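You operate a simulated robot arm through the tools that you are given. There is no shell and no other tool.

You run a simulated robot arm. Do the job below in one go: nothing can be reset, and whatever is moved stays where it is left.

JOB
Ring up the blue ticket for card and tip the white screen over to the guests.
Fine: drink, size, topping, TOTAL, CARD; the cash drawer stays shut.

The check looks at the end state, three seconds after you hand in, the way a careful person would. Anything else that was tipped, shoved, dropped, spilled or broken makes it a failure.

ROBOT AND FRAMES
A 7-joint arm with a three-finger gripper, fixed in place. Base frame: the origin is on the floor under the middle of its stand, x ahead of it, y to its left, z up. Units: m, degrees, N and s.
It reaches about 1.342 m from its shoulder. Its first joint turns from -166.0 to 166.0 degrees. Payload 2.69 kg.
Tool frame: the origin (TCP) lies between the finger pads and is the grasp point; the fingertips stand 0.03 m ahead of it; z points along the fingers, y is the line along which they close. The gripper opens to 0.128 m; its body begins 0.117 m behind the TCP.
Orientation is that of the tool frame in the base frame, as a unit quaternion [w, x, y, z]. With the fingers straight down and closing along the base's y, the tool's x points along the base's -x, its y along +y and its z along -z.

CONTROLS
- The arm moves only by the tool apply_moves. Its argument "plan" is a list of rows, each an object (a shift or turn left out is 0, a gripper value left out holds the last) with "offset": the shift along the tool's x, y, z in units of 40 mm (1.0 is 40 mm), a list of three; "dr": the turn, a rotation vector about the tool's x, y, z in units of 8 degrees (1.0 is 8 degrees), a list of three; "grip": the gripper command, from -1 (shut) to 1 (fully open), values between in proportion. In form: [{"offset": [dx, dy, dz], "dr": [wx, wy, wz], "grip": grip}, ...]. A call has 1 to 20 rows; each row shifts and turns the commanded pose from where the row before left it, along the tool's axes as they then stand. A call with a number of a shift or a turn outside -1 to 1 is refused whole. Each row takes 0.2 s and may step no farther than 0.05 m and 8.6 degrees from the row before; otherwise, or with a gripper value out of range, the whole call is refused. Where a pose cannot be reached the arm comes as near as it can. A force on the tool above 90 N (or 10 N above the force at the start of the call, whichever is more), or a blocked arm, ends the call early, and 0.2 s more pass. Each finger travels about 0.127 m/s and halts on what it meets, pressing with about 28 N; the grip force reading is that of the motor and also rises with nothing between the fingers. The clock runs only during rows and for 0.2 s after the last one: add rows that do not move to give the fingers time. The reply holds the time, the measured pose of the TCP, the force on the tool along the base axes, the opening and the grip force, in the units named above and with some noise, with the torque about the TCP (base axes, N m) and any sound that the robot's microphone picked up.
- Cameras (640 x 400 px; columns grow to the right, rows downward): "scene" is fixed at [0.2195, -0.499, 1.8178]; the picture's right is [0.92, -0.40, 0.00], its down [-0.21, -0.49, -0.84] and it looks along [0.34, 0.78, -0.54] (base axes); focal length 319 px, centre (320, 200). "wrist" rides on the gripper at [0.058, 0.054, -0.131] in the tool frame; the picture's right is [-0.68, 0.74, 0.00], its down [-0.62, -0.57, -0.55] and it looks along [-0.40, -0.37, 0.84] (tool axes); focal length 234 px, centre (320, 200). There is no depth. A picture from a camera that has moved, and an enlarged one, comes with that camera's place and axes in the base frame and with its lens.
- grab_frame(camera): a new picture of that camera. It takes no simulated time.
- slide_trunk(by): moves the trunk up (or, below 0, down) by that many m; the arm rides with it, the base frame stays. It gives what a move gives, with no picture.
- inspect(camera, box): a new picture of the part [left, top, right, bottom] of that camera's present view, enlarged. It takes no simulated time.
- close_job(): hands the job in; it is judged then, once.

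Nothing tells you positions but the pictures and the camera data. Unless the task says otherwise, let go and move clear before handing in.

The tools are called after "Emit:" by a JSON object that holds its "method" and its "body". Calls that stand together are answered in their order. apply_moves: Moves the arm, as the interface text tells. Its arguments: {"type":"object","properties":{"plan":{"type":"array","items":{"type":"object","properties":{"offset":{"type":"array","items":{"type":"number"}},"dr":{"type":"array","items":{"type":"number"}},"grip":{"type":"number"}}}}},"required":["plan"]} The other tools are called the same way: slide_trunk (by) moves the trunk up or down; grab_frame (camera) takes a picture; inspect (camera, box) takes an enlarged picture of a part of a camera's view; close_job () hands the job in.

At the start:

```text
time: 0.0
eef_pos: [0.5324, 0.2381, 1.4591]
tool_rot: [0.001, 0.0, 1.0, 0.0]
ft_force: [0.1, 0.4, 0.3]
torque: [-0.01, 0.04, 0.0]
width: 0.1282
grip_force: 0.1
trunk travel left (down, up): [-0.175, 0.175]
```

scene: 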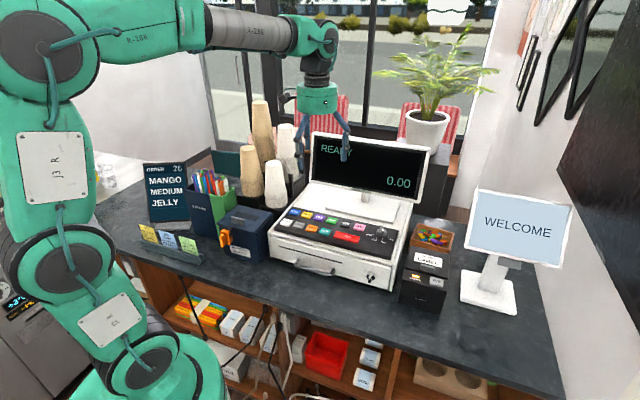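
wrist: 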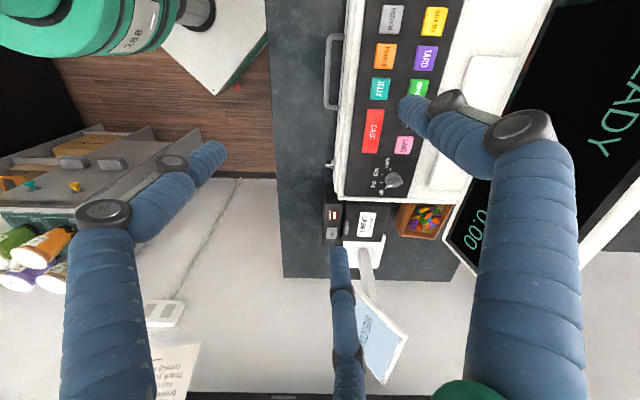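

I see a counter with a cash register, a display tablet reading "WELCOME" and colored tickets in a stand at left. I'll take closer looks before moving anything.

Emit:
{"method": "inspect", "body": {"camera": "scene", "box": [260, 190, 420, 290]}}

Emit:
{"method": "inspect", "body": {"camera": "scene", "box": [120, 150, 280, 270]}}

Emit:
{"method": "inspect", "body": {"camera": "scene", "box": [390, 170, 590, 320]}}

Emit:
{"method": "inspect", "body": {"camera": "wrist", "box": [320, 0, 480, 220]}}

```text
4.00 times, centred on (340, 240) of scene
camera zoom: at [0.2195, -0.499, 1.8178], right [0.92, -0.4, 0.0], down [-0.21, -0.49, -0.84], along [0.34, 0.78, -0.54], focal length 1274 px, centre (240, 40)
```

zoom: 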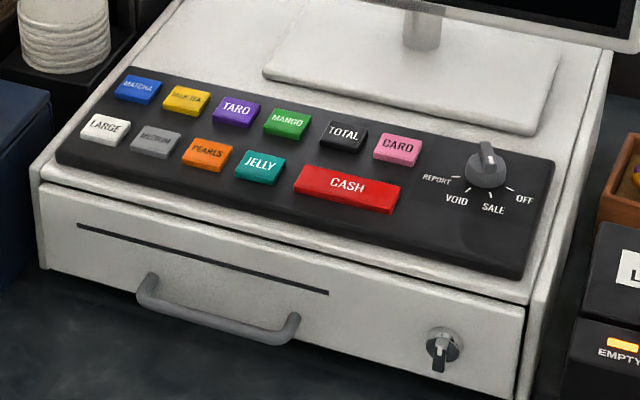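

```text
3.33 times, centred on (200, 210) of scene
camera zoom: at [0.2195, -0.499, 1.8178], right [0.92, -0.4, 0.0], down [-0.21, -0.49, -0.84], along [0.34, 0.78, -0.54], focal length 1062 px, centre (720, 167)
```

zoom: 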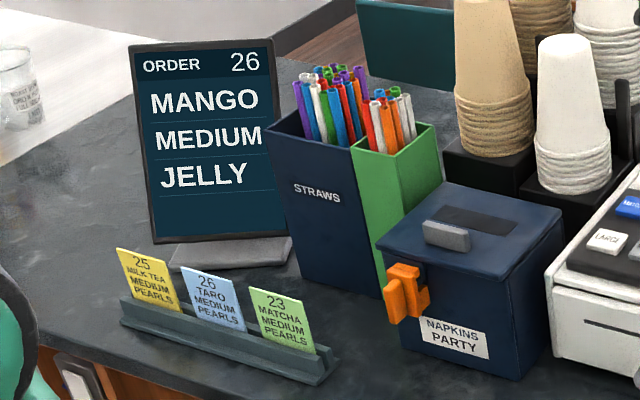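

```text
2.67 times, centred on (490, 245) of scene
camera zoom: at [0.2195, -0.499, 1.8178], right [0.92, -0.4, 0.0], down [-0.21, -0.49, -0.84], along [0.34, 0.78, -0.54], focal length 850 px, centre (-133, 80)
```

zoom: 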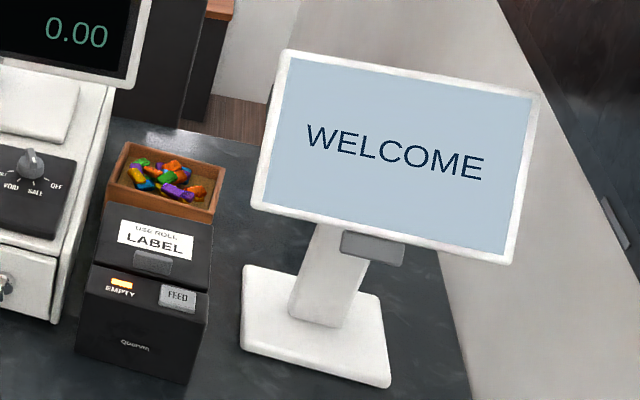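

```text
1.82 times, centred on (400, 110) of wrist
camera zoom: at [0.4733, 0.2916, 1.5909], right [0.68, 0.74, 0.0], down [0.62, -0.57, 0.55], along [0.4, -0.37, -0.84], focal length 426 px, centre (174, 364)
```

zoom: 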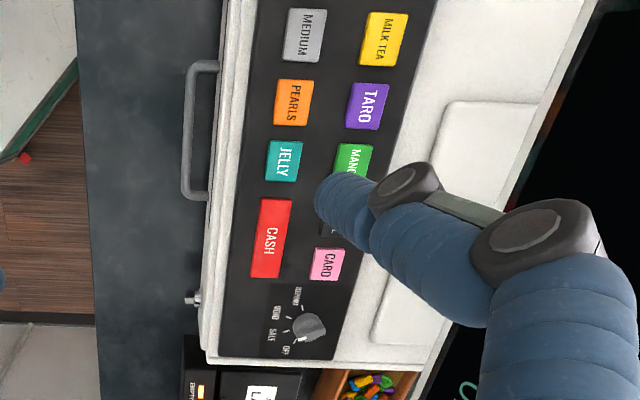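

The blue ticket seems to read 26 TARO / MEDIUM / PEARLS, while the order board shows a different 26. I'll zoom in on the ticket, the mode dial and the hinge of the white screen.

Emit:
{"method": "inspect", "body": {"camera": "scene", "box": [140, 220, 204, 260]}}

Emit:
{"method": "inspect", "body": {"camera": "scene", "box": [356, 215, 404, 245]}}

Emit:
{"method": "inspect", "body": {"camera": "wrist", "box": [360, 150, 424, 200]}}

Emit:
{"method": "inspect", "body": {"camera": "scene", "box": [450, 180, 580, 320]}}

Emit:
{"method": "inspect", "body": {"camera": "wrist", "box": [320, 200, 440, 400]}}

Emit:
{"method": "inspect", "body": {"camera": "scene", "box": [280, 110, 460, 230]}}

```text
10.00 times, centred on (172, 240) of scene
camera zoom: at [0.2195, -0.499, 1.8178], right [0.92, -0.4, 0.0], down [-0.21, -0.49, -0.84], along [0.34, 0.78, -0.54], focal length 3186 px, centre (1800, -200)
```

zoom: 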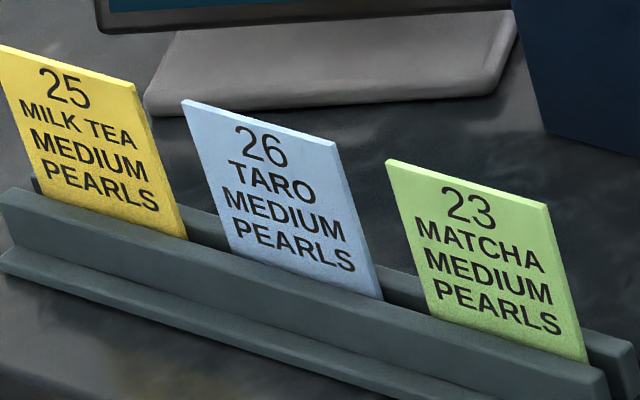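

```text
13.33 times, centred on (380, 230) of scene
camera zoom: at [0.2195, -0.499, 1.8178], right [0.92, -0.4, 0.0], down [-0.21, -0.49, -0.84], along [0.34, 0.78, -0.54], focal length 4248 px, centre (-480, -200)
```

zoom: 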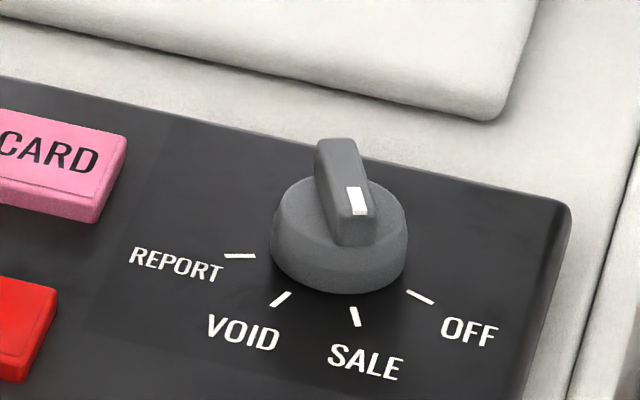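

```text
8.00 times, centred on (392, 175) of wrist
camera zoom: at [0.4733, 0.2916, 1.5909], right [0.68, 0.74, 0.0], down [0.62, -0.57, 0.55], along [0.4, -0.37, -0.84], focal length 1873 px, centre (-256, 400)
```

zoom: 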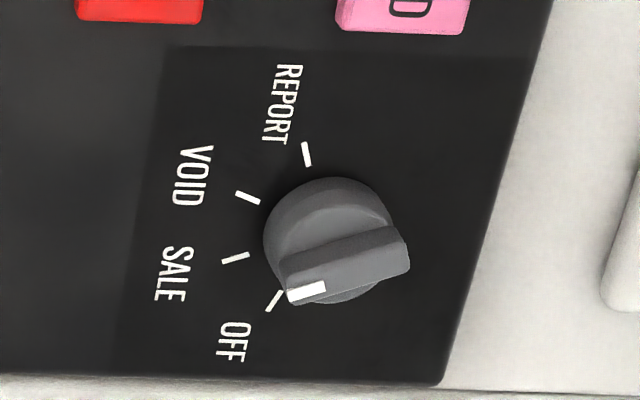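

```text
2.86 times, centred on (515, 250) of scene
camera zoom: at [0.2195, -0.499, 1.8178], right [0.92, -0.4, 0.0], down [-0.21, -0.49, -0.84], along [0.34, 0.78, -0.54], focal length 910 px, centre (-237, 57)
```

zoom: 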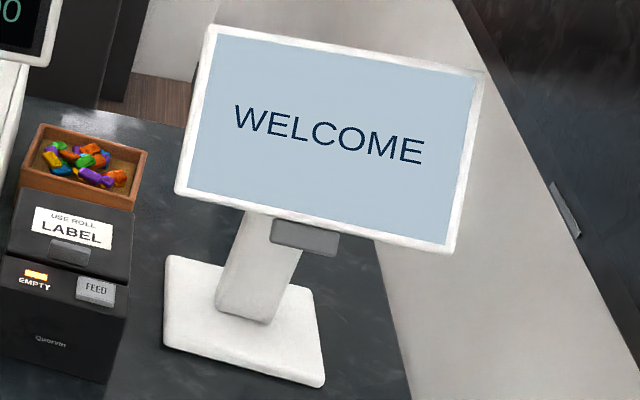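

```text
2.00 times, centred on (380, 300) of wrist
camera zoom: at [0.4733, 0.2916, 1.5909], right [0.68, 0.74, 0.0], down [0.62, -0.57, 0.55], along [0.4, -0.37, -0.84], focal length 468 px, centre (200, 0)
```

zoom: 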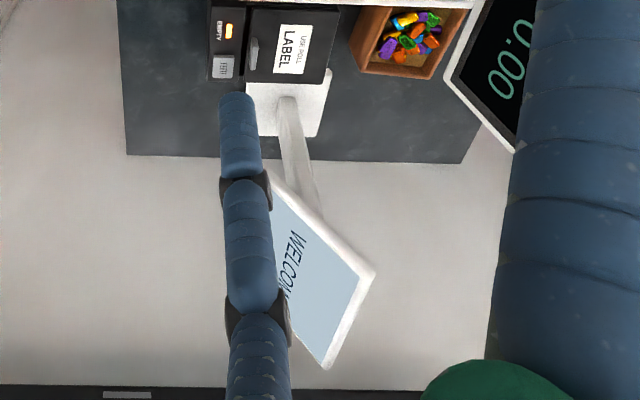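

```text
3.33 times, centred on (370, 170) of scene
camera zoom: at [0.2195, -0.499, 1.8178], right [0.92, -0.4, 0.0], down [-0.21, -0.49, -0.84], along [0.34, 0.78, -0.54], focal length 1062 px, centre (153, 300)
```

zoom: 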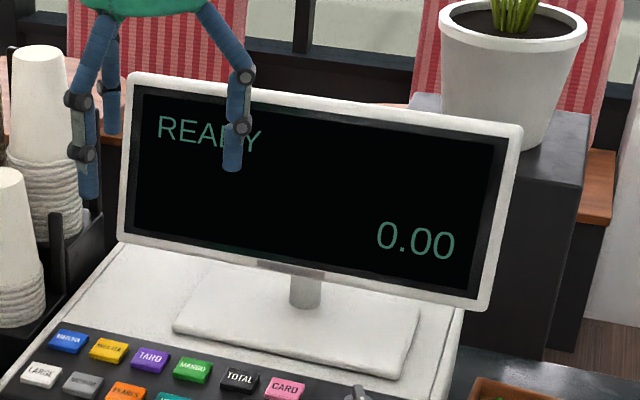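

The dial mark is parallel to the SALE tick and the display shows READY. The ticket to ring is TARO, MEDIUM, PEARLS, TOTAL, CARD. I'll look more closely at the white screen's geometry.

Emit:
{"method": "inspect", "body": {"camera": "wrist", "box": [340, 230, 420, 400]}}

Emit:
{"method": "inspect", "body": {"camera": "scene", "box": [480, 230, 560, 280]}}

Emit:
{"method": "inspect", "body": {"camera": "scene", "box": [0, 0, 640, 400]}}

```text
2.35 times, centred on (380, 315) of wrist
camera zoom: at [0.4733, 0.2916, 1.5909], right [0.68, 0.74, 0.0], down [0.62, -0.57, 0.55], along [0.4, -0.37, -0.84], focal length 551 px, centre (179, -71)
```

zoom: 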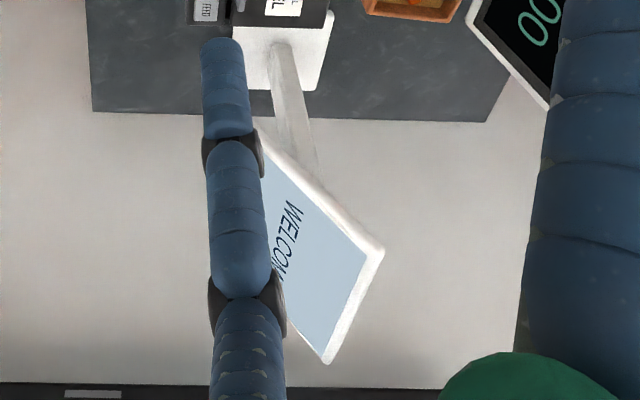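

```text
8.00 times, centred on (520, 255) of scene
camera zoom: at [0.2195, -0.499, 1.8178], right [0.92, -0.4, 0.0], down [-0.21, -0.49, -0.84], along [0.34, 0.78, -0.54], focal length 2549 px, centre (-1280, -240)
```

zoom: 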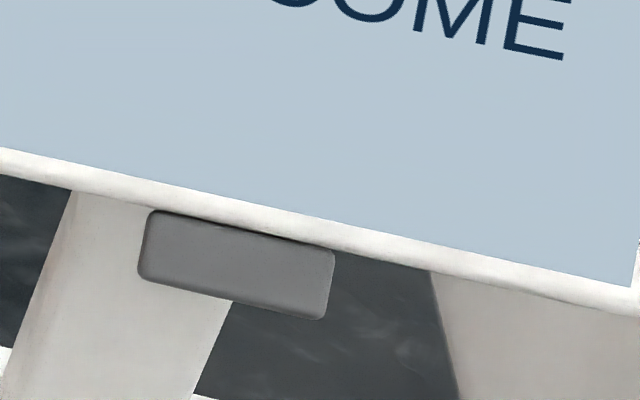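

```text
1.00 times, centred on (320, 200) of scene (not enlarged: the box is as wide or as high as the picture)
camera zoom: at [0.2195, -0.499, 1.8178], right [0.92, -0.4, 0.0], down [-0.21, -0.49, -0.84], along [0.34, 0.78, -0.54], focal length 319 px, centre (320, 200)
```

zoom: 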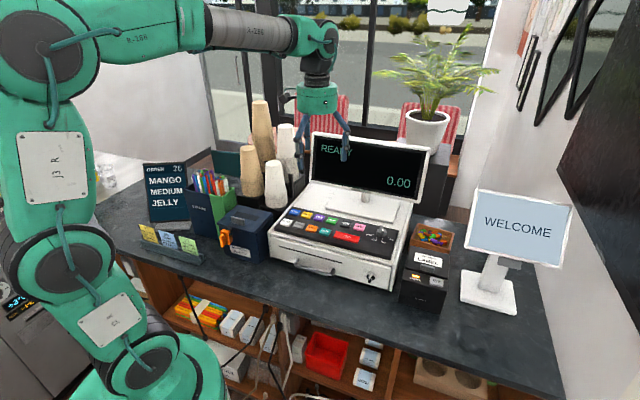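

The white screen leans back about 36° with its face to the operator, hinged at the stem near (1.05, -0.03, 1.25). The buttons sit near z≈1.093, in rows running along (0.69, -0.72). I'll shut the gripper in free air to see the fingertip cluster I'd press with.

Emit:
{"method": "apply_moves", "body": {"plan": [{"grip": -1}, {"grip": -1}, {"grip": -1}, {"grip": -1}, {"grip": -1}]}}

Emit:
{"method": "grab_frame", "body": {"camera": "wrist"}}

Emit:
{"method": "inspect", "body": {"camera": "scene", "box": [270, 60, 370, 180]}}

```text
time: 1.2
eef_pos: [0.532, 0.2386, 1.4591]
tool_rot: [0.001, -0.001, 1.0, 0.0]
ft_force: [-0.4, 0.1, -0.2]
torque: [-0.01, 0.0, -0.03]
width: 0.0022
grip_force: 28.4
trunk travel left (down, up): [-0.175, 0.175]
```

```text
taken
camera wrist: at [0.4733, 0.2916, 1.591], right [0.68, 0.74, 0.0], down [0.62, -0.57, 0.55], along [0.4, -0.37, -0.84], focal length 234 px, centre (320, 200)
```

wrist: 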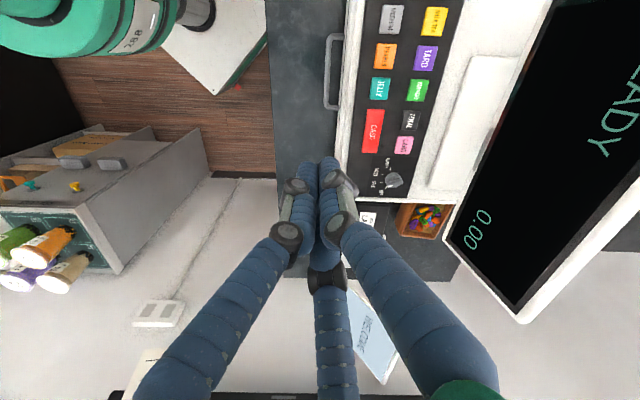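

```text
3.33 times, centred on (320, 120) of scene
camera zoom: at [0.2195, -0.499, 1.8178], right [0.92, -0.4, 0.0], down [-0.21, -0.49, -0.84], along [0.34, 0.78, -0.54], focal length 1062 px, centre (320, 467)
```

zoom: 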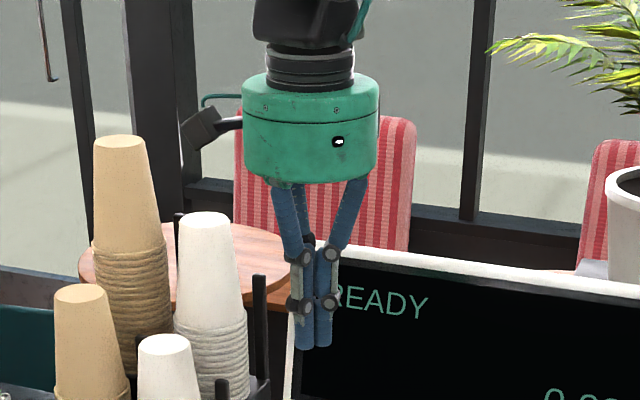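

The shut fingers form a compact cluster about 3 cm wide, which fits on one button. I'll move over TARO at about (0.617, 0.425) and stop high to check alignment.

Emit:
{"method": "apply_moves", "body": {"plan": [{"offset": [-0.425, 0.932, 0], "grip": -1}, {"offset": [-0.425, 0.932, 0]}, {"offset": [-0.425, 0.932, 0]}, {"offset": [-0.425, 0.932, 0]}, {"offset": [-0.425, 0.932, 0]}, {"offset": [0, 0, 0.9]}, {"offset": [0, 0, 0.9]}, {"offset": [0, 0, 0.9]}, {"offset": [0, 0, 0.9]}, {"offset": [0, 0, 0.9]}, {"offset": [0, 0, 0.5]}, {}]}}

Emit:
{"method": "grab_frame", "body": {"camera": "scene"}}

Emit:
{"method": "grab_frame", "body": {"camera": "wrist"}}

Emit:
{"method": "inspect", "body": {"camera": "scene", "box": [270, 160, 370, 240]}}

```text
time: 3.8
eef_pos: [0.6162, 0.4247, 1.2588]
tool_rot: [0.0, 0.0, 1.0, -0.001]
ft_force: [0.1, -0.8, 0.4]
torque: [-0.02, 0.03, 0.02]
width: 0.0021
grip_force: 28.2
trunk travel left (down, up): [-0.175, 0.175]
```

```text
taken
```

scene: 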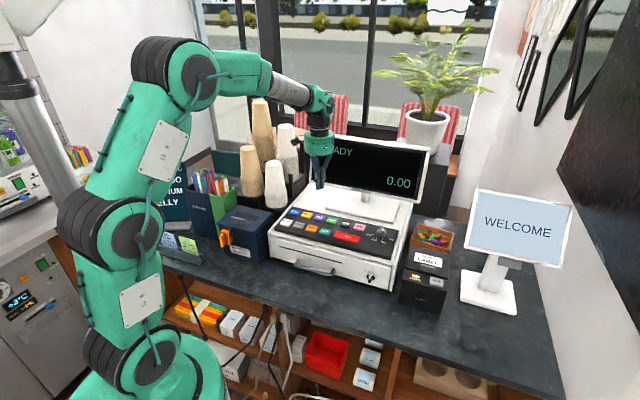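

```text
taken
camera wrist: at [0.559, 0.4784, 1.3909], right [0.68, 0.74, 0.0], down [0.62, -0.57, 0.55], along [0.4, -0.37, -0.84], focal length 234 px, centre (320, 200)
```

wrist: 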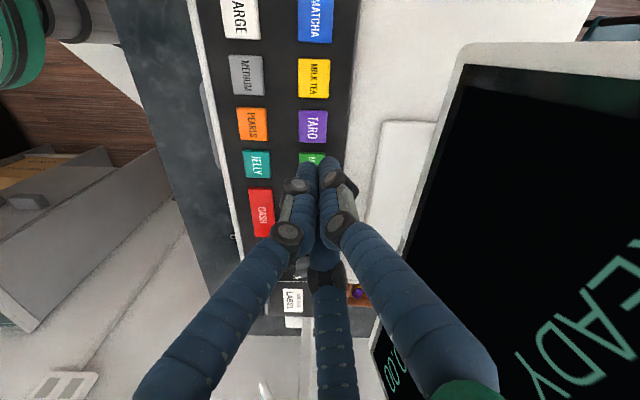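

```text
5.00 times, centred on (320, 200) of scene
camera zoom: at [0.2195, -0.499, 1.8178], right [0.92, -0.4, 0.0], down [-0.21, -0.49, -0.84], along [0.34, 0.78, -0.54], focal length 1593 px, centre (320, 200)
```

zoom: 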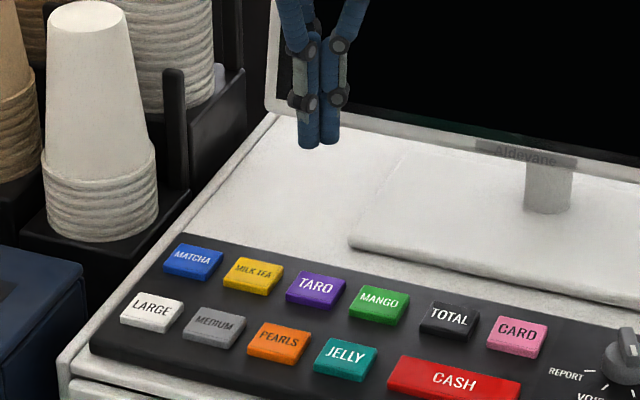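

The tip is slightly behind TARO, so I'll zoom the wrist view to refine the button positions before pressing.

Emit:
{"method": "inspect", "body": {"camera": "wrist", "box": [200, 30, 360, 190]}}

Emit:
{"method": "inspect", "body": {"camera": "scene", "box": [280, 200, 376, 260]}}

```text
2.50 times, centred on (280, 110) of wrist
camera zoom: at [0.559, 0.4784, 1.3909], right [0.68, 0.74, 0.0], down [0.62, -0.57, 0.55], along [0.4, -0.37, -0.84], focal length 585 px, centre (420, 425)
```

zoom: 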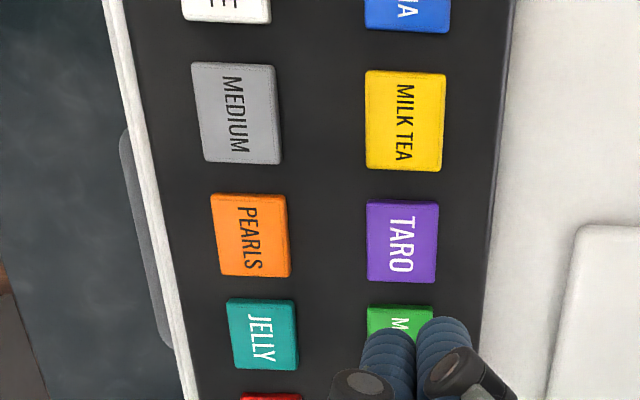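

```text
6.67 times, centred on (328, 230) of scene
camera zoom: at [0.2195, -0.499, 1.8178], right [0.92, -0.4, 0.0], down [-0.21, -0.49, -0.84], along [0.34, 0.78, -0.54], focal length 2124 px, centre (267, 0)
```

zoom: 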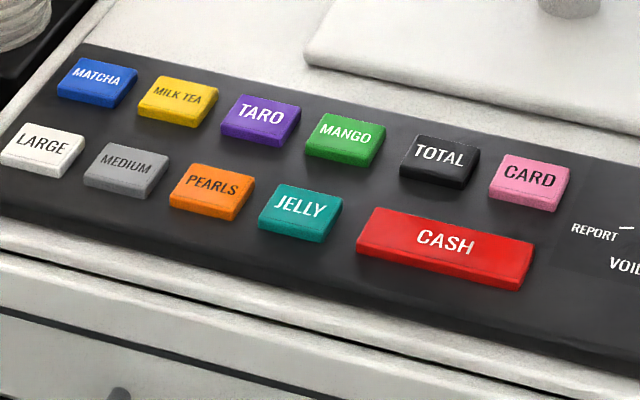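

TARO refines to about (0.613, 0.417) with its top at z≈1.0985, and the rows run exactly at 45°. I'll shift onto TARO and come down to just above it.

Emit:
{"method": "apply_moves", "body": {"plan": [{"offset": [0.075, -0.19, 0.5], "grip": -1}, {"offset": [0, 0, 0.8]}, {"offset": [0, 0, 0.8]}, {"offset": [0, 0, 0.6]}, {"offset": [0, 0, 0.3]}, {}]}}

Emit:
{"method": "inspect", "body": {"camera": "scene", "box": [280, 180, 376, 240]}}

Emit:
{"method": "inspect", "body": {"camera": "wrist", "box": [240, 80, 400, 220]}}

```text
time: 5.2
eef_pos: [0.6149, 0.4182, 1.139]
tool_rot: [0.001, 0.0, 1.0, 0.0]
ft_force: [0.4, -0.7, -0.8]
torque: [0.0, 0.02, 0.01]
width: 0.0021
grip_force: 28.0
trunk travel left (down, up): [-0.175, 0.175]
```

```text
6.67 times, centred on (328, 210) of scene
camera zoom: at [0.2195, -0.499, 1.8178], right [0.92, -0.4, 0.0], down [-0.21, -0.49, -0.84], along [0.34, 0.78, -0.54], focal length 2124 px, centre (267, 133)
```

zoom: 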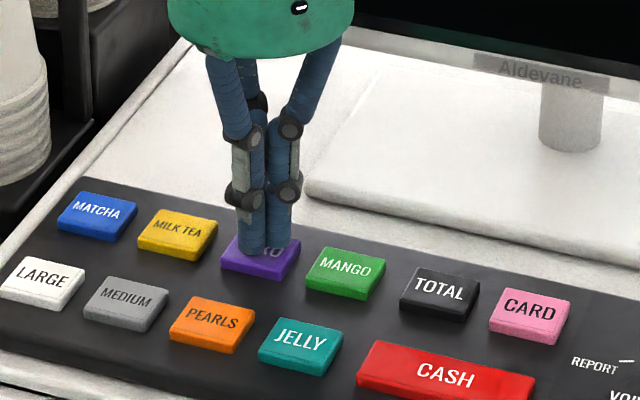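

```text
2.86 times, centred on (320, 150) of wrist
camera zoom: at [0.5554, 0.471, 1.2709], right [0.68, 0.74, 0.0], down [0.62, -0.57, 0.55], along [0.4, -0.37, -0.84], focal length 669 px, centre (320, 343)
```

zoom: 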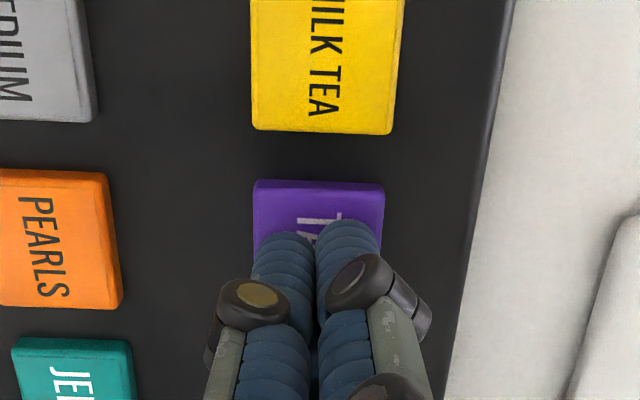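

The tip is about 1 cm above TARO and well centred. I'll press down gently in small steps and watch the force.

Emit:
{"method": "apply_moves", "body": {"plan": [{"offset": [0, 0, 0.1], "grip": -1}, {"offset": [0, 0, 0.1]}, {"offset": [0, 0, 0.05]}]}}

```text
time: 6.0
eef_pos: [0.6135, 0.416, 1.1305]
tool_rot: [0.001, 0.0, 1.0, 0.0]
ft_force: [-1.0, 1.7, 7.0]
torque: [0.04, 0.02, 0.02]
width: 0.006
grip_force: 31.6
trunk travel left (down, up): [-0.175, 0.175]
heard: click
```

There was contact and a click. I'll check the display.

Emit:
{"method": "inspect", "body": {"camera": "scene", "box": [300, 125, 440, 210]}}

Emit:
{"method": "inspect", "body": {"camera": "scene", "box": [280, 180, 376, 240]}}

```text
4.57 times, centred on (370, 168) of scene
camera zoom: at [0.2195, -0.499, 1.8178], right [0.92, -0.4, 0.0], down [-0.21, -0.49, -0.84], along [0.34, 0.78, -0.54], focal length 1456 px, centre (91, 349)
```

zoom: 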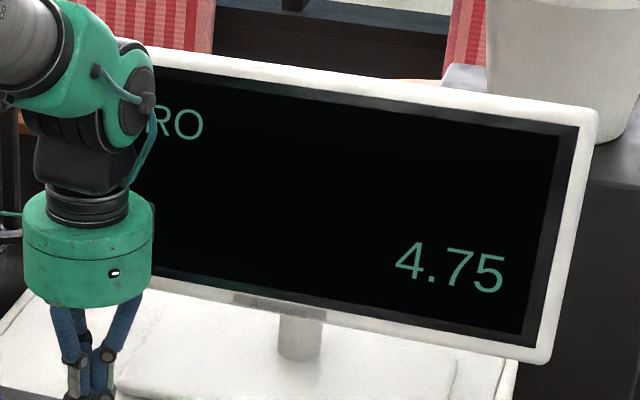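

```text
6.67 times, centred on (328, 210) of scene
camera zoom: at [0.2195, -0.499, 1.8178], right [0.92, -0.4, 0.0], down [-0.21, -0.49, -0.84], along [0.34, 0.78, -0.54], focal length 2124 px, centre (267, 133)
```

zoom: 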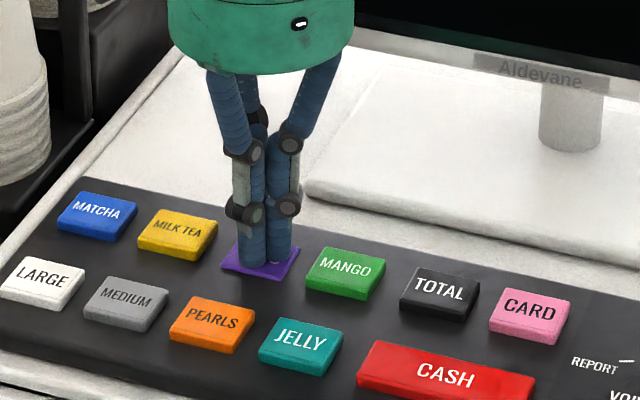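

The register shows TARO 4.75. I'll lift clear and move to above MEDIUM at about (0.524, 0.402).

Emit:
{"method": "apply_moves", "body": {"plan": [{"offset": [0, 0, -0.5], "grip": -1}, {"offset": [0, 0, -0.5]}, {"offset": [0.75, -0.11, 0]}, {"offset": [0.75, -0.11, 0]}, {"offset": [0.745, -0.12, 0]}, {"offset": [0, 0, 0.4]}, {"offset": [0, 0, 0.35]}, {}]}}

Emit:
{"method": "inspect", "body": {"camera": "scene", "box": [260, 180, 356, 240]}}

Emit:
{"method": "inspect", "body": {"camera": "wrist", "box": [240, 80, 400, 220]}}

```text
time: 7.8
eef_pos: [0.5251, 0.4032, 1.1382]
tool_rot: [0.0, -0.001, 1.0, 0.0]
ft_force: [0.8, 0.5, 0.0]
torque: [0.01, -0.03, -0.01]
width: 0.0019
grip_force: 31.3
trunk travel left (down, up): [-0.175, 0.175]
```

```text
6.67 times, centred on (308, 210) of scene
camera zoom: at [0.2195, -0.499, 1.8178], right [0.92, -0.4, 0.0], down [-0.21, -0.49, -0.84], along [0.34, 0.78, -0.54], focal length 2124 px, centre (400, 133)
```

zoom: 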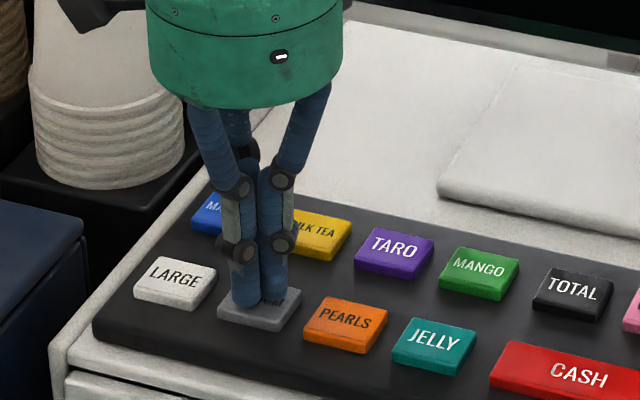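

```text
2.86 times, centred on (320, 150) of wrist
camera zoom: at [0.4662, 0.4567, 1.2703], right [0.68, 0.74, 0.0], down [0.62, -0.57, 0.55], along [0.4, -0.37, -0.84], focal length 669 px, centre (320, 343)
```

zoom: 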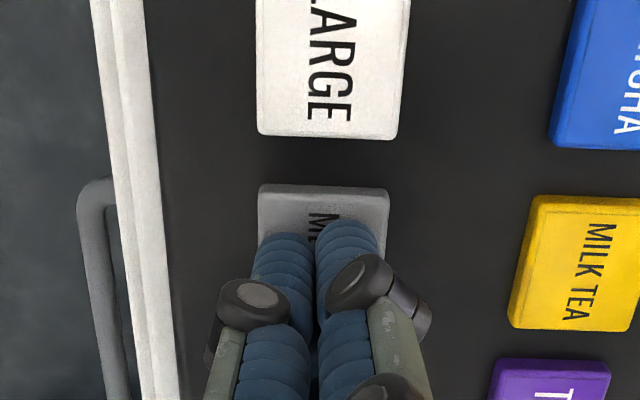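

The tip is well centred over MEDIUM, so I'll press.

Emit:
{"method": "apply_moves", "body": {"plan": [{"offset": [0, 0, 0.1], "grip": -1}, {"offset": [0, 0, 0.1]}, {"offset": [0, 0, 0.04]}]}}

Emit:
{"method": "inspect", "body": {"camera": "scene", "box": [300, 125, 440, 210]}}

```text
time: 8.6
eef_pos: [0.5233, 0.4028, 1.1302]
tool_rot: [0.001, -0.001, 1.0, 0.0]
ft_force: [2.2, 0.3, 5.9]
torque: [0.01, -0.07, 0.03]
width: 0.0061
grip_force: 31.6
trunk travel left (down, up): [-0.175, 0.175]
heard: click
```

```text
4.57 times, centred on (370, 168) of scene
camera zoom: at [0.2195, -0.499, 1.8178], right [0.92, -0.4, 0.0], down [-0.21, -0.49, -0.84], along [0.34, 0.78, -0.54], focal length 1456 px, centre (91, 349)
```

zoom: 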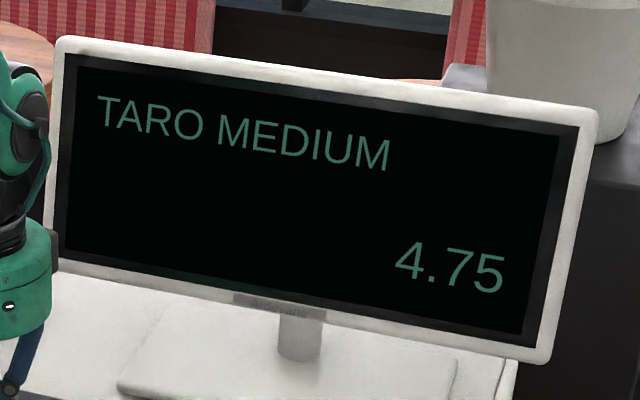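

The display shows TARO MEDIUM. Next is PEARLS, one button along the row.

Emit:
{"method": "apply_moves", "body": {"plan": [{"offset": [0, 0, -0.5], "grip": -1}, {"offset": [0, 0, -0.5]}, {"offset": [-0.48, -0.465, 0]}, {"offset": [-0.48, -0.465, 0]}, {"offset": [0, 0, 0.4]}, {"offset": [0, 0, 0.35]}, {}]}}

Emit:
{"method": "inspect", "body": {"camera": "scene", "box": [260, 180, 356, 240]}}

Emit:
{"method": "inspect", "body": {"camera": "wrist", "box": [240, 80, 400, 220]}}

```text
time: 10.2
eef_pos: [0.5617, 0.3656, 1.1388]
tool_rot: [0.0, 0.0, 1.0, 0.0]
ft_force: [0.1, -0.2, -0.5]
torque: [0.0, -0.02, 0.0]
width: 0.0021
grip_force: 31.2
trunk travel left (down, up): [-0.175, 0.175]
```

```text
6.67 times, centred on (308, 210) of scene
camera zoom: at [0.2195, -0.499, 1.8178], right [0.92, -0.4, 0.0], down [-0.21, -0.49, -0.84], along [0.34, 0.78, -0.54], focal length 2124 px, centre (400, 133)
```

zoom: 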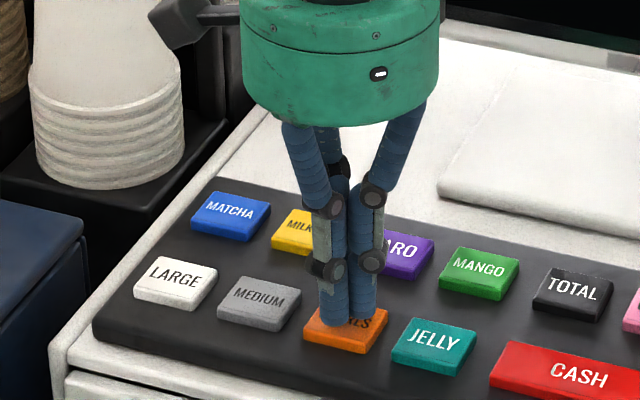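

```text
2.86 times, centred on (320, 150) of wrist
camera zoom: at [0.5037, 0.4197, 1.2717], right [0.68, 0.74, 0.0], down [0.62, -0.57, 0.55], along [0.4, -0.37, -0.84], focal length 669 px, centre (320, 343)
```

zoom: 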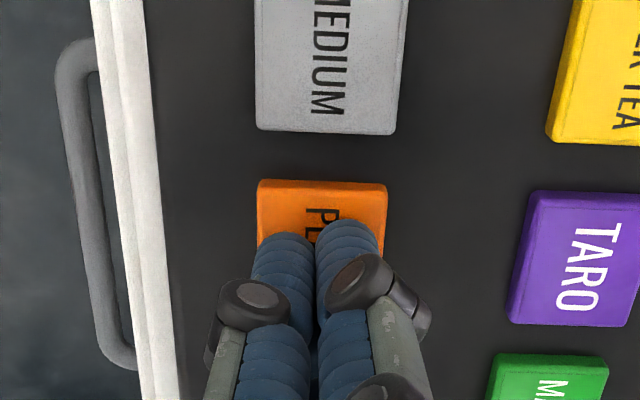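

The tip is centred over PEARLS, so I'll press.

Emit:
{"method": "apply_moves", "body": {"plan": [{"offset": [0, 0, 0.1], "grip": -1}, {"offset": [0, 0, 0.1]}, {"offset": [0, 0, 0.05]}]}}

Emit:
{"method": "inspect", "body": {"camera": "scene", "box": [300, 125, 440, 210]}}

```text
time: 11.0
eef_pos: [0.5621, 0.3662, 1.1303]
tool_rot: [0.0, 0.0, 1.0, 0.0]
ft_force: [-1.0, -0.3, 4.9]
torque: [-0.01, 0.05, 0.02]
width: 0.0061
grip_force: 31.1
trunk travel left (down, up): [-0.175, 0.175]
heard: click
```

```text
4.57 times, centred on (370, 168) of scene
camera zoom: at [0.2195, -0.499, 1.8178], right [0.92, -0.4, 0.0], down [-0.21, -0.49, -0.84], along [0.34, 0.78, -0.54], focal length 1456 px, centre (91, 349)
```

zoom: 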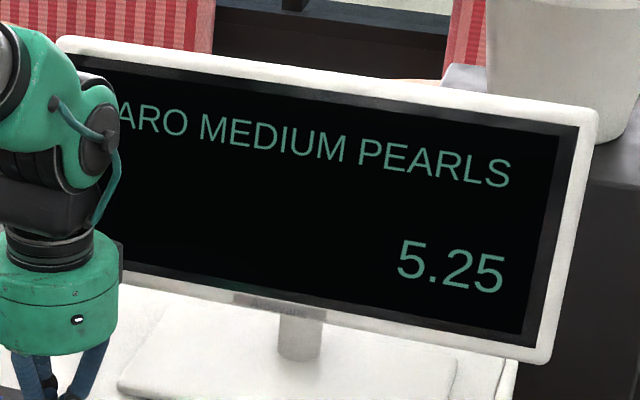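

The display shows TARO MEDIUM PEARLS at 5.25. Next is TOTAL at about (0.690, 0.341), and I'll check alignment before pressing.

Emit:
{"method": "apply_moves", "body": {"plan": [{"offset": [0, 0, -0.5], "grip": -1}, {"offset": [0, 0, -0.7]}, {"offset": [-0.8, -0.154, 0]}, {"offset": [-0.8, -0.154, 0]}, {"offset": [-0.8, -0.154, 0]}, {"offset": [-0.8, -0.154, 0]}, {"offset": [0, 0, 0.5]}, {"offset": [0, 0, 0.45]}, {}]}}

Emit:
{"method": "inspect", "body": {"camera": "scene", "box": [300, 180, 396, 240]}}

Emit:
{"method": "inspect", "body": {"camera": "wrist", "box": [240, 80, 400, 220]}}

```text
time: 13.0
eef_pos: [0.6915, 0.3412, 1.1386]
tool_rot: [0.001, -0.001, 1.0, 0.0]
ft_force: [-0.5, 0.7, -1.0]
torque: [0.02, 0.01, -0.03]
width: 0.0019
grip_force: 31.9
trunk travel left (down, up): [-0.175, 0.175]
```

```text
6.67 times, centred on (348, 210) of scene
camera zoom: at [0.2195, -0.499, 1.8178], right [0.92, -0.4, 0.0], down [-0.21, -0.49, -0.84], along [0.34, 0.78, -0.54], focal length 2124 px, centre (133, 133)
```

zoom: 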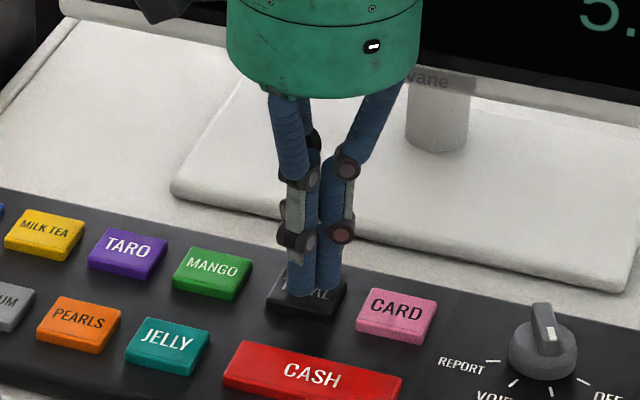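

```text
2.86 times, centred on (320, 150) of wrist
camera zoom: at [0.6329, 0.3947, 1.2707], right [0.68, 0.74, 0.0], down [0.62, -0.57, 0.55], along [0.4, -0.37, -0.84], focal length 669 px, centre (320, 343)
```

zoom: 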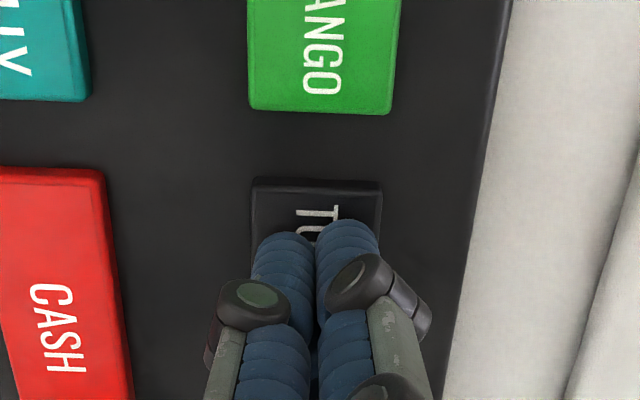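

The tip is centred over TOTAL, so I'll press.

Emit:
{"method": "apply_moves", "body": {"plan": [{"offset": [0, 0, 0.1], "grip": -1}, {"offset": [0, 0, 0.1]}, {"offset": [0, 0, 0.05]}]}}

Emit:
{"method": "inspect", "body": {"camera": "scene", "box": [300, 125, 440, 210]}}

```text
time: 13.8
eef_pos: [0.6896, 0.341, 1.1299]
tool_rot: [0.001, 0.001, 1.0, 0.0]
ft_force: [0.3, -0.5, 5.6]
torque: [-0.05, -0.04, -0.01]
width: 0.006
grip_force: 30.4
trunk travel left (down, up): [-0.175, 0.175]
heard: click
```

```text
4.57 times, centred on (370, 168) of scene
camera zoom: at [0.2195, -0.499, 1.8178], right [0.92, -0.4, 0.0], down [-0.21, -0.49, -0.84], along [0.34, 0.78, -0.54], focal length 1456 px, centre (91, 349)
```

zoom: 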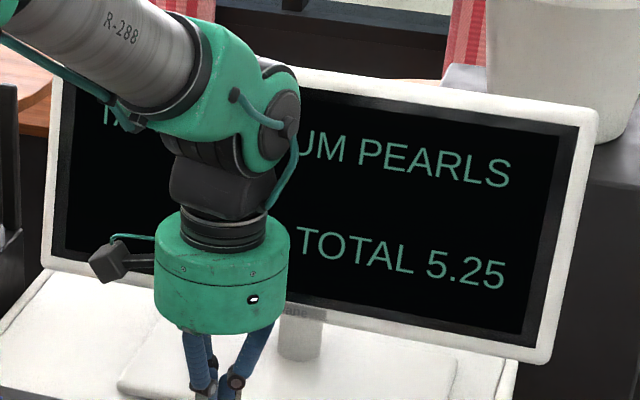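

The display shows TOTAL 5.25. Next is CARD, one key further along the row.

Emit:
{"method": "apply_moves", "body": {"plan": [{"offset": [0, 0, -0.5], "grip": -1}, {"offset": [0, 0, -0.5]}, {"offset": [-0.465, -0.465, 0]}, {"offset": [-0.465, -0.465, 0]}, {"offset": [0, 0, 0.4]}, {"offset": [0, 0, 0.35]}, {}]}}

Emit:
{"method": "inspect", "body": {"camera": "scene", "box": [310, 180, 406, 240]}}

Emit:
{"method": "inspect", "body": {"camera": "wrist", "box": [240, 80, 400, 220]}}

```text
time: 15.4
eef_pos: [0.7279, 0.3037, 1.1392]
tool_rot: [0.0, 0.0, 1.0, -0.001]
ft_force: [-0.3, 0.6, -0.6]
torque: [-0.01, 0.0, 0.01]
width: 0.0021
grip_force: 31.5
trunk travel left (down, up): [-0.175, 0.175]
```

```text
6.67 times, centred on (358, 210) of scene
camera zoom: at [0.2195, -0.499, 1.8178], right [0.92, -0.4, 0.0], down [-0.21, -0.49, -0.84], along [0.34, 0.78, -0.54], focal length 2124 px, centre (67, 133)
```

zoom: 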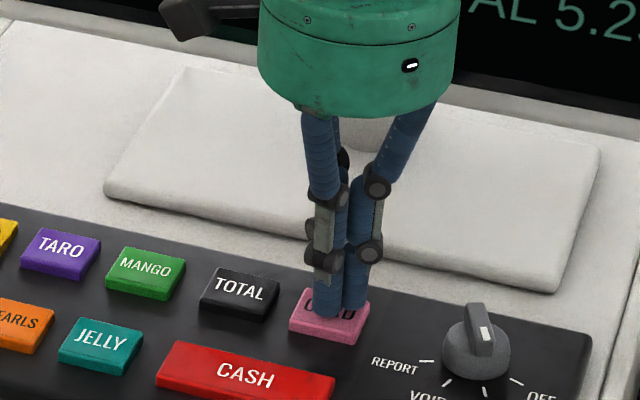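

```text
2.86 times, centred on (320, 150) of wrist
camera zoom: at [0.6705, 0.3573, 1.2713], right [0.68, 0.74, 0.0], down [0.62, -0.57, 0.55], along [0.4, -0.37, -0.84], focal length 669 px, centre (320, 343)
```

zoom: 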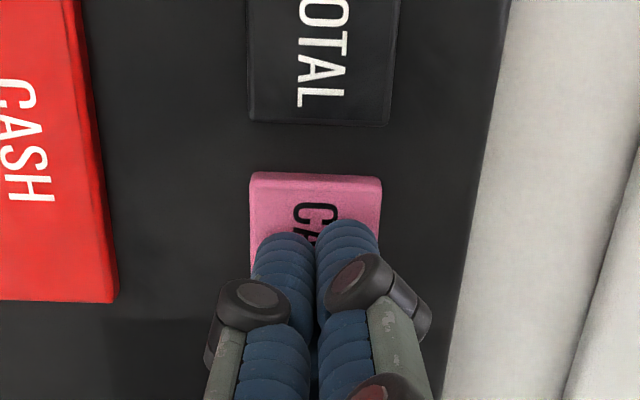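

The tip is over CARD and within the key, so I'll press.

Emit:
{"method": "apply_moves", "body": {"plan": [{"offset": [0, 0, 0.1], "grip": -1}, {"offset": [0, 0, 0.1]}, {"offset": [0, 0, 0.05]}]}}

Emit:
{"method": "inspect", "body": {"camera": "scene", "box": [300, 125, 440, 210]}}

```text
time: 16.2
eef_pos: [0.7266, 0.3039, 1.1302]
tool_rot: [0.001, 0.0, 1.0, 0.0]
ft_force: [1.2, -2.6, 4.5]
torque: [-0.03, -0.03, 0.04]
width: 0.0061
grip_force: 30.9
trunk travel left (down, up): [-0.175, 0.175]
heard: click
```

```text
4.57 times, centred on (370, 168) of scene
camera zoom: at [0.2195, -0.499, 1.8178], right [0.92, -0.4, 0.0], down [-0.21, -0.49, -0.84], along [0.34, 0.78, -0.54], focal length 1456 px, centre (91, 349)
```

zoom: 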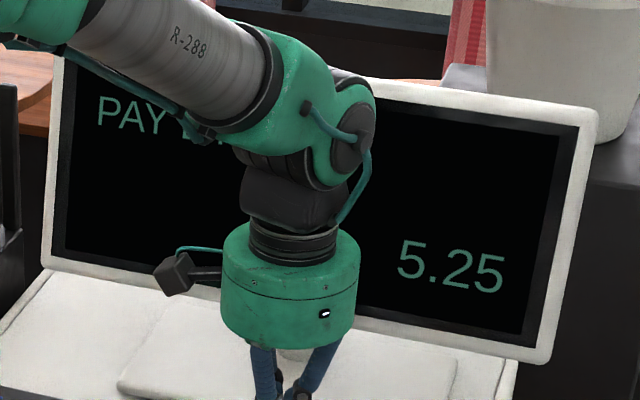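

The display shows "PAY …" and 5.25. I'll lift straight up well clear, then check the whole display and that the drawer is still shut.

Emit:
{"method": "apply_moves", "body": {"plan": [{"offset": [0, 0, -0.5], "grip": -1}, {"offset": [0, 0, -0.9]}, {"offset": [0, 0, -0.9]}, {"offset": [0, 0, -0.9]}, {"offset": [0, 0, -0.9]}, {"offset": [0, 0, -0.9]}, {"offset": [0, 0, -0.9]}, {"offset": [0, 0, -0.9]}, {"offset": [0, 0, -0.9]}, {"offset": [0, 0, -0.9]}, {}]}}

Emit:
{"method": "grab_frame", "body": {"camera": "scene"}}

Emit:
{"method": "grab_frame", "body": {"camera": "wrist"}}

Emit:
{"method": "inspect", "body": {"camera": "scene", "box": [260, 120, 440, 300]}}

```text
time: 18.6
eef_pos: [0.7267, 0.3034, 1.4727]
tool_rot: [0.0, 0.0, 1.0, 0.0]
ft_force: [0.3, 0.6, 0.1]
torque: [0.01, -0.01, 0.02]
width: 0.0022
grip_force: 31.6
trunk travel left (down, up): [-0.175, 0.175]
```

```text
taken
```

scene: 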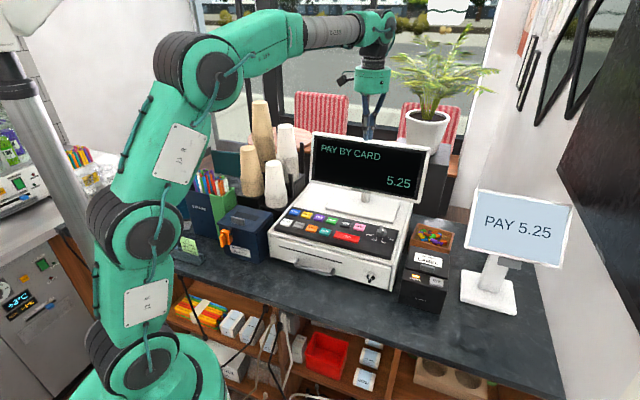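

```text
taken
camera wrist: at [0.6687, 0.3569, 1.6059], right [0.68, 0.74, 0.0], down [0.62, -0.57, 0.55], along [0.4, -0.37, -0.84], focal length 234 px, centre (320, 200)
```

wrist: 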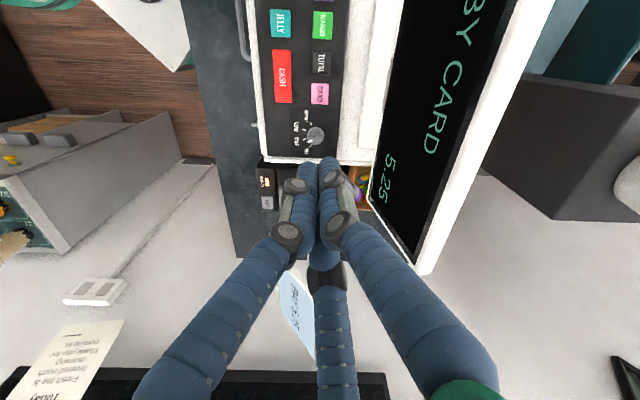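

```text
2.22 times, centred on (350, 210) of scene
camera zoom: at [0.2195, -0.499, 1.8178], right [0.92, -0.4, 0.0], down [-0.21, -0.49, -0.84], along [0.34, 0.78, -0.54], focal length 708 px, centre (253, 178)
```

zoom: 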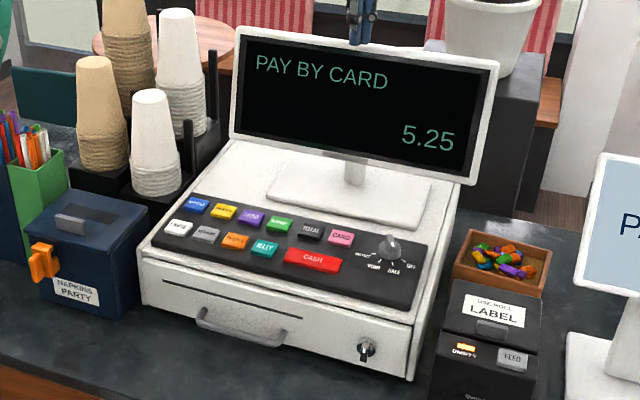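

The register reads PAY BY CARD 5.25 with the drawer shut, and the white screen shows PAY 5.25. For the screen, lifting its grey tab from below tips it over toward the guests with the least load on the stand. I'll first move to the free space in front of the counter at about (0.75, -0.15).

Emit:
{"method": "apply_moves", "body": {"plan": [{"offset": [-0.05, -0.945, 0], "grip": -1}, {"offset": [-0.05, -0.945, 0]}, {"offset": [-0.05, -0.945, 0]}, {"offset": [-0.05, -0.945, 0]}, {"offset": [-0.05, -0.945, 0]}, {"offset": [-0.05, -0.945, 0]}, {"offset": [-0.05, -0.945, 0]}, {"offset": [-0.05, -0.945, 0]}, {"offset": [-0.05, -0.945, 0]}, {"offset": [-0.05, -0.945, 0]}, {"offset": [-0.05, -0.945, 0]}, {"offset": [-0.05, -0.945, 0]}, {}]}}

Emit:
{"method": "grab_frame", "body": {"camera": "scene"}}

Emit:
{"method": "grab_frame", "body": {"camera": "wrist"}}

```text
time: 21.4
eef_pos: [0.7516, -0.1509, 1.4734]
tool_rot: [0.0, 0.0, 1.0, 0.0]
ft_force: [0.7, -0.3, -1.0]
torque: [0.05, -0.02, -0.03]
width: 0.0018
grip_force: 31.3
trunk travel left (down, up): [-0.175, 0.175]
```

```text
taken
```

scene: 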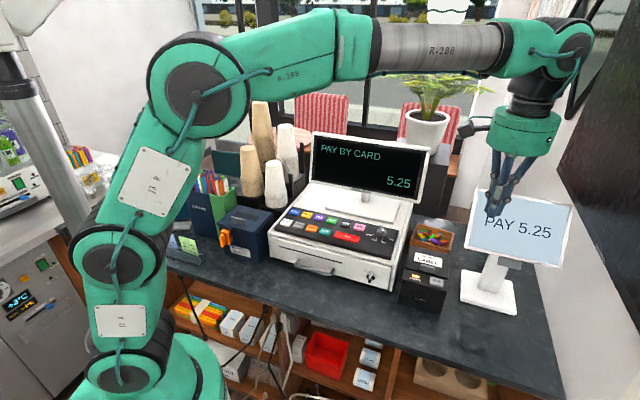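

```text
taken
camera wrist: at [0.6934, -0.0969, 1.6053], right [0.68, 0.74, 0.0], down [0.62, -0.57, 0.55], along [0.4, -0.37, -0.84], focal length 234 px, centre (320, 200)
```

wrist: 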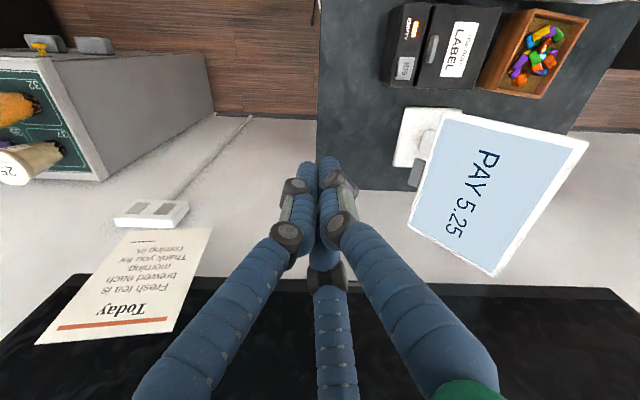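

From here the wrist camera sees the white screen, its grey tab and the base clearly. I'll zoom in to pin down their positions before turning the tool.

Emit:
{"method": "inspect", "body": {"camera": "wrist", "box": [380, 90, 620, 290]}}

Emit:
{"method": "inspect", "body": {"camera": "scene", "box": [440, 170, 600, 330]}}

```text
2.00 times, centred on (500, 190) of wrist
camera zoom: at [0.6934, -0.0969, 1.6053], right [0.68, 0.74, 0.0], down [0.62, -0.57, 0.55], along [0.4, -0.37, -0.84], focal length 468 px, centre (-40, 220)
```

zoom: 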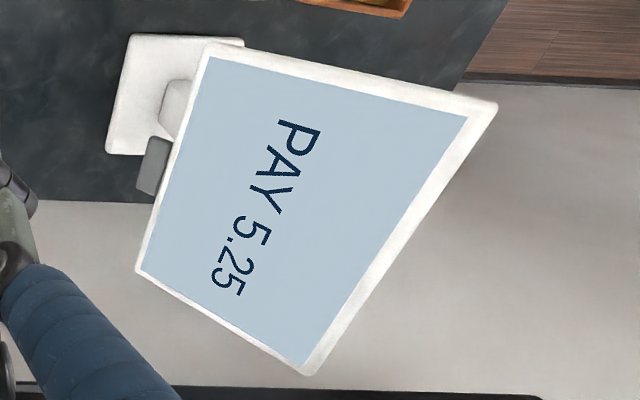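

```text
2.50 times, centred on (520, 250) of scene
camera zoom: at [0.2195, -0.499, 1.8178], right [0.92, -0.4, 0.0], down [-0.21, -0.49, -0.84], along [0.34, 0.78, -0.54], focal length 796 px, centre (-180, 75)
```

zoom: 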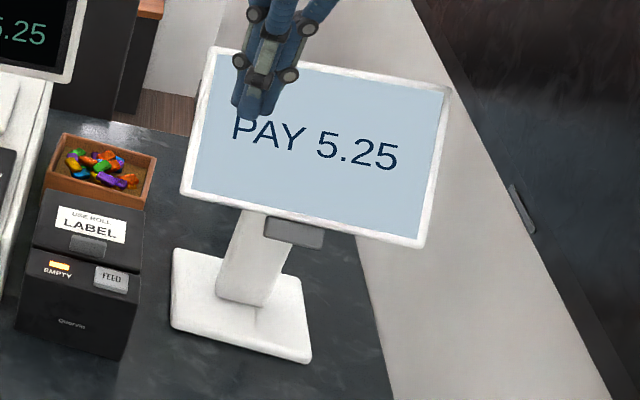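

The tab end is at about (0.986, -0.104, 1.157), the screen leans back 36°, and the stand base is centred near (1.06, -0.025). I'll yaw the tool 45° to line up with the counter, then pitch it toward horizontal here in free air.

Emit:
{"method": "apply_moves", "body": {"plan": [{"dr": [0, 0, -0.94], "grip": -1}, {"dr": [0, 0, -0.94]}, {"dr": [0, 0, -0.94]}, {"dr": [0, 0, -0.94]}, {"dr": [0, 0, -0.94]}, {"dr": [0, 0, -0.925]}, {"dr": [0, -0.9, 0]}, {"dr": [0, -0.9, 0]}, {"dr": [0, -0.9, 0]}, {"dr": [0, -0.9, 0]}, {"dr": [0, -0.9, 0]}, {"dr": [0, -0.9, 0]}, {}]}}

Emit:
{"method": "grab_frame", "body": {"camera": "scene"}}

Emit:
{"method": "grab_frame", "body": {"camera": "wrist"}}

```text
time: 24.2
eef_pos: [0.75, -0.1504, 1.4737]
tool_rot: [0.341, -0.356, 0.858, 0.141]
ft_force: [0.0, 0.6, 0.9]
torque: [-0.01, -0.02, -0.06]
width: 0.002
grip_force: 31.5
trunk travel left (down, up): [-0.175, 0.175]
```

```text
taken
```

scene: 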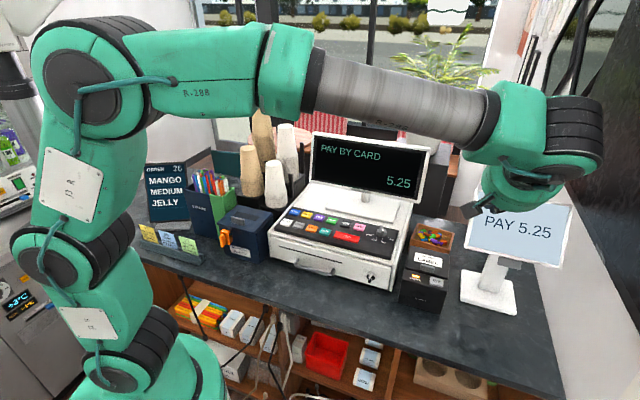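

```text
taken
camera wrist: at [0.6192, -0.2058, 1.53], right [-0.17, 0.87, 0.46], down [0.45, -0.35, 0.82], along [0.88, 0.35, -0.33], focal length 234 px, centre (320, 200)
```

wrist: 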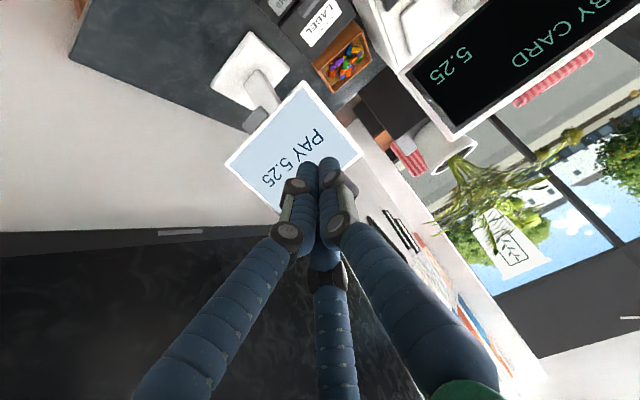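

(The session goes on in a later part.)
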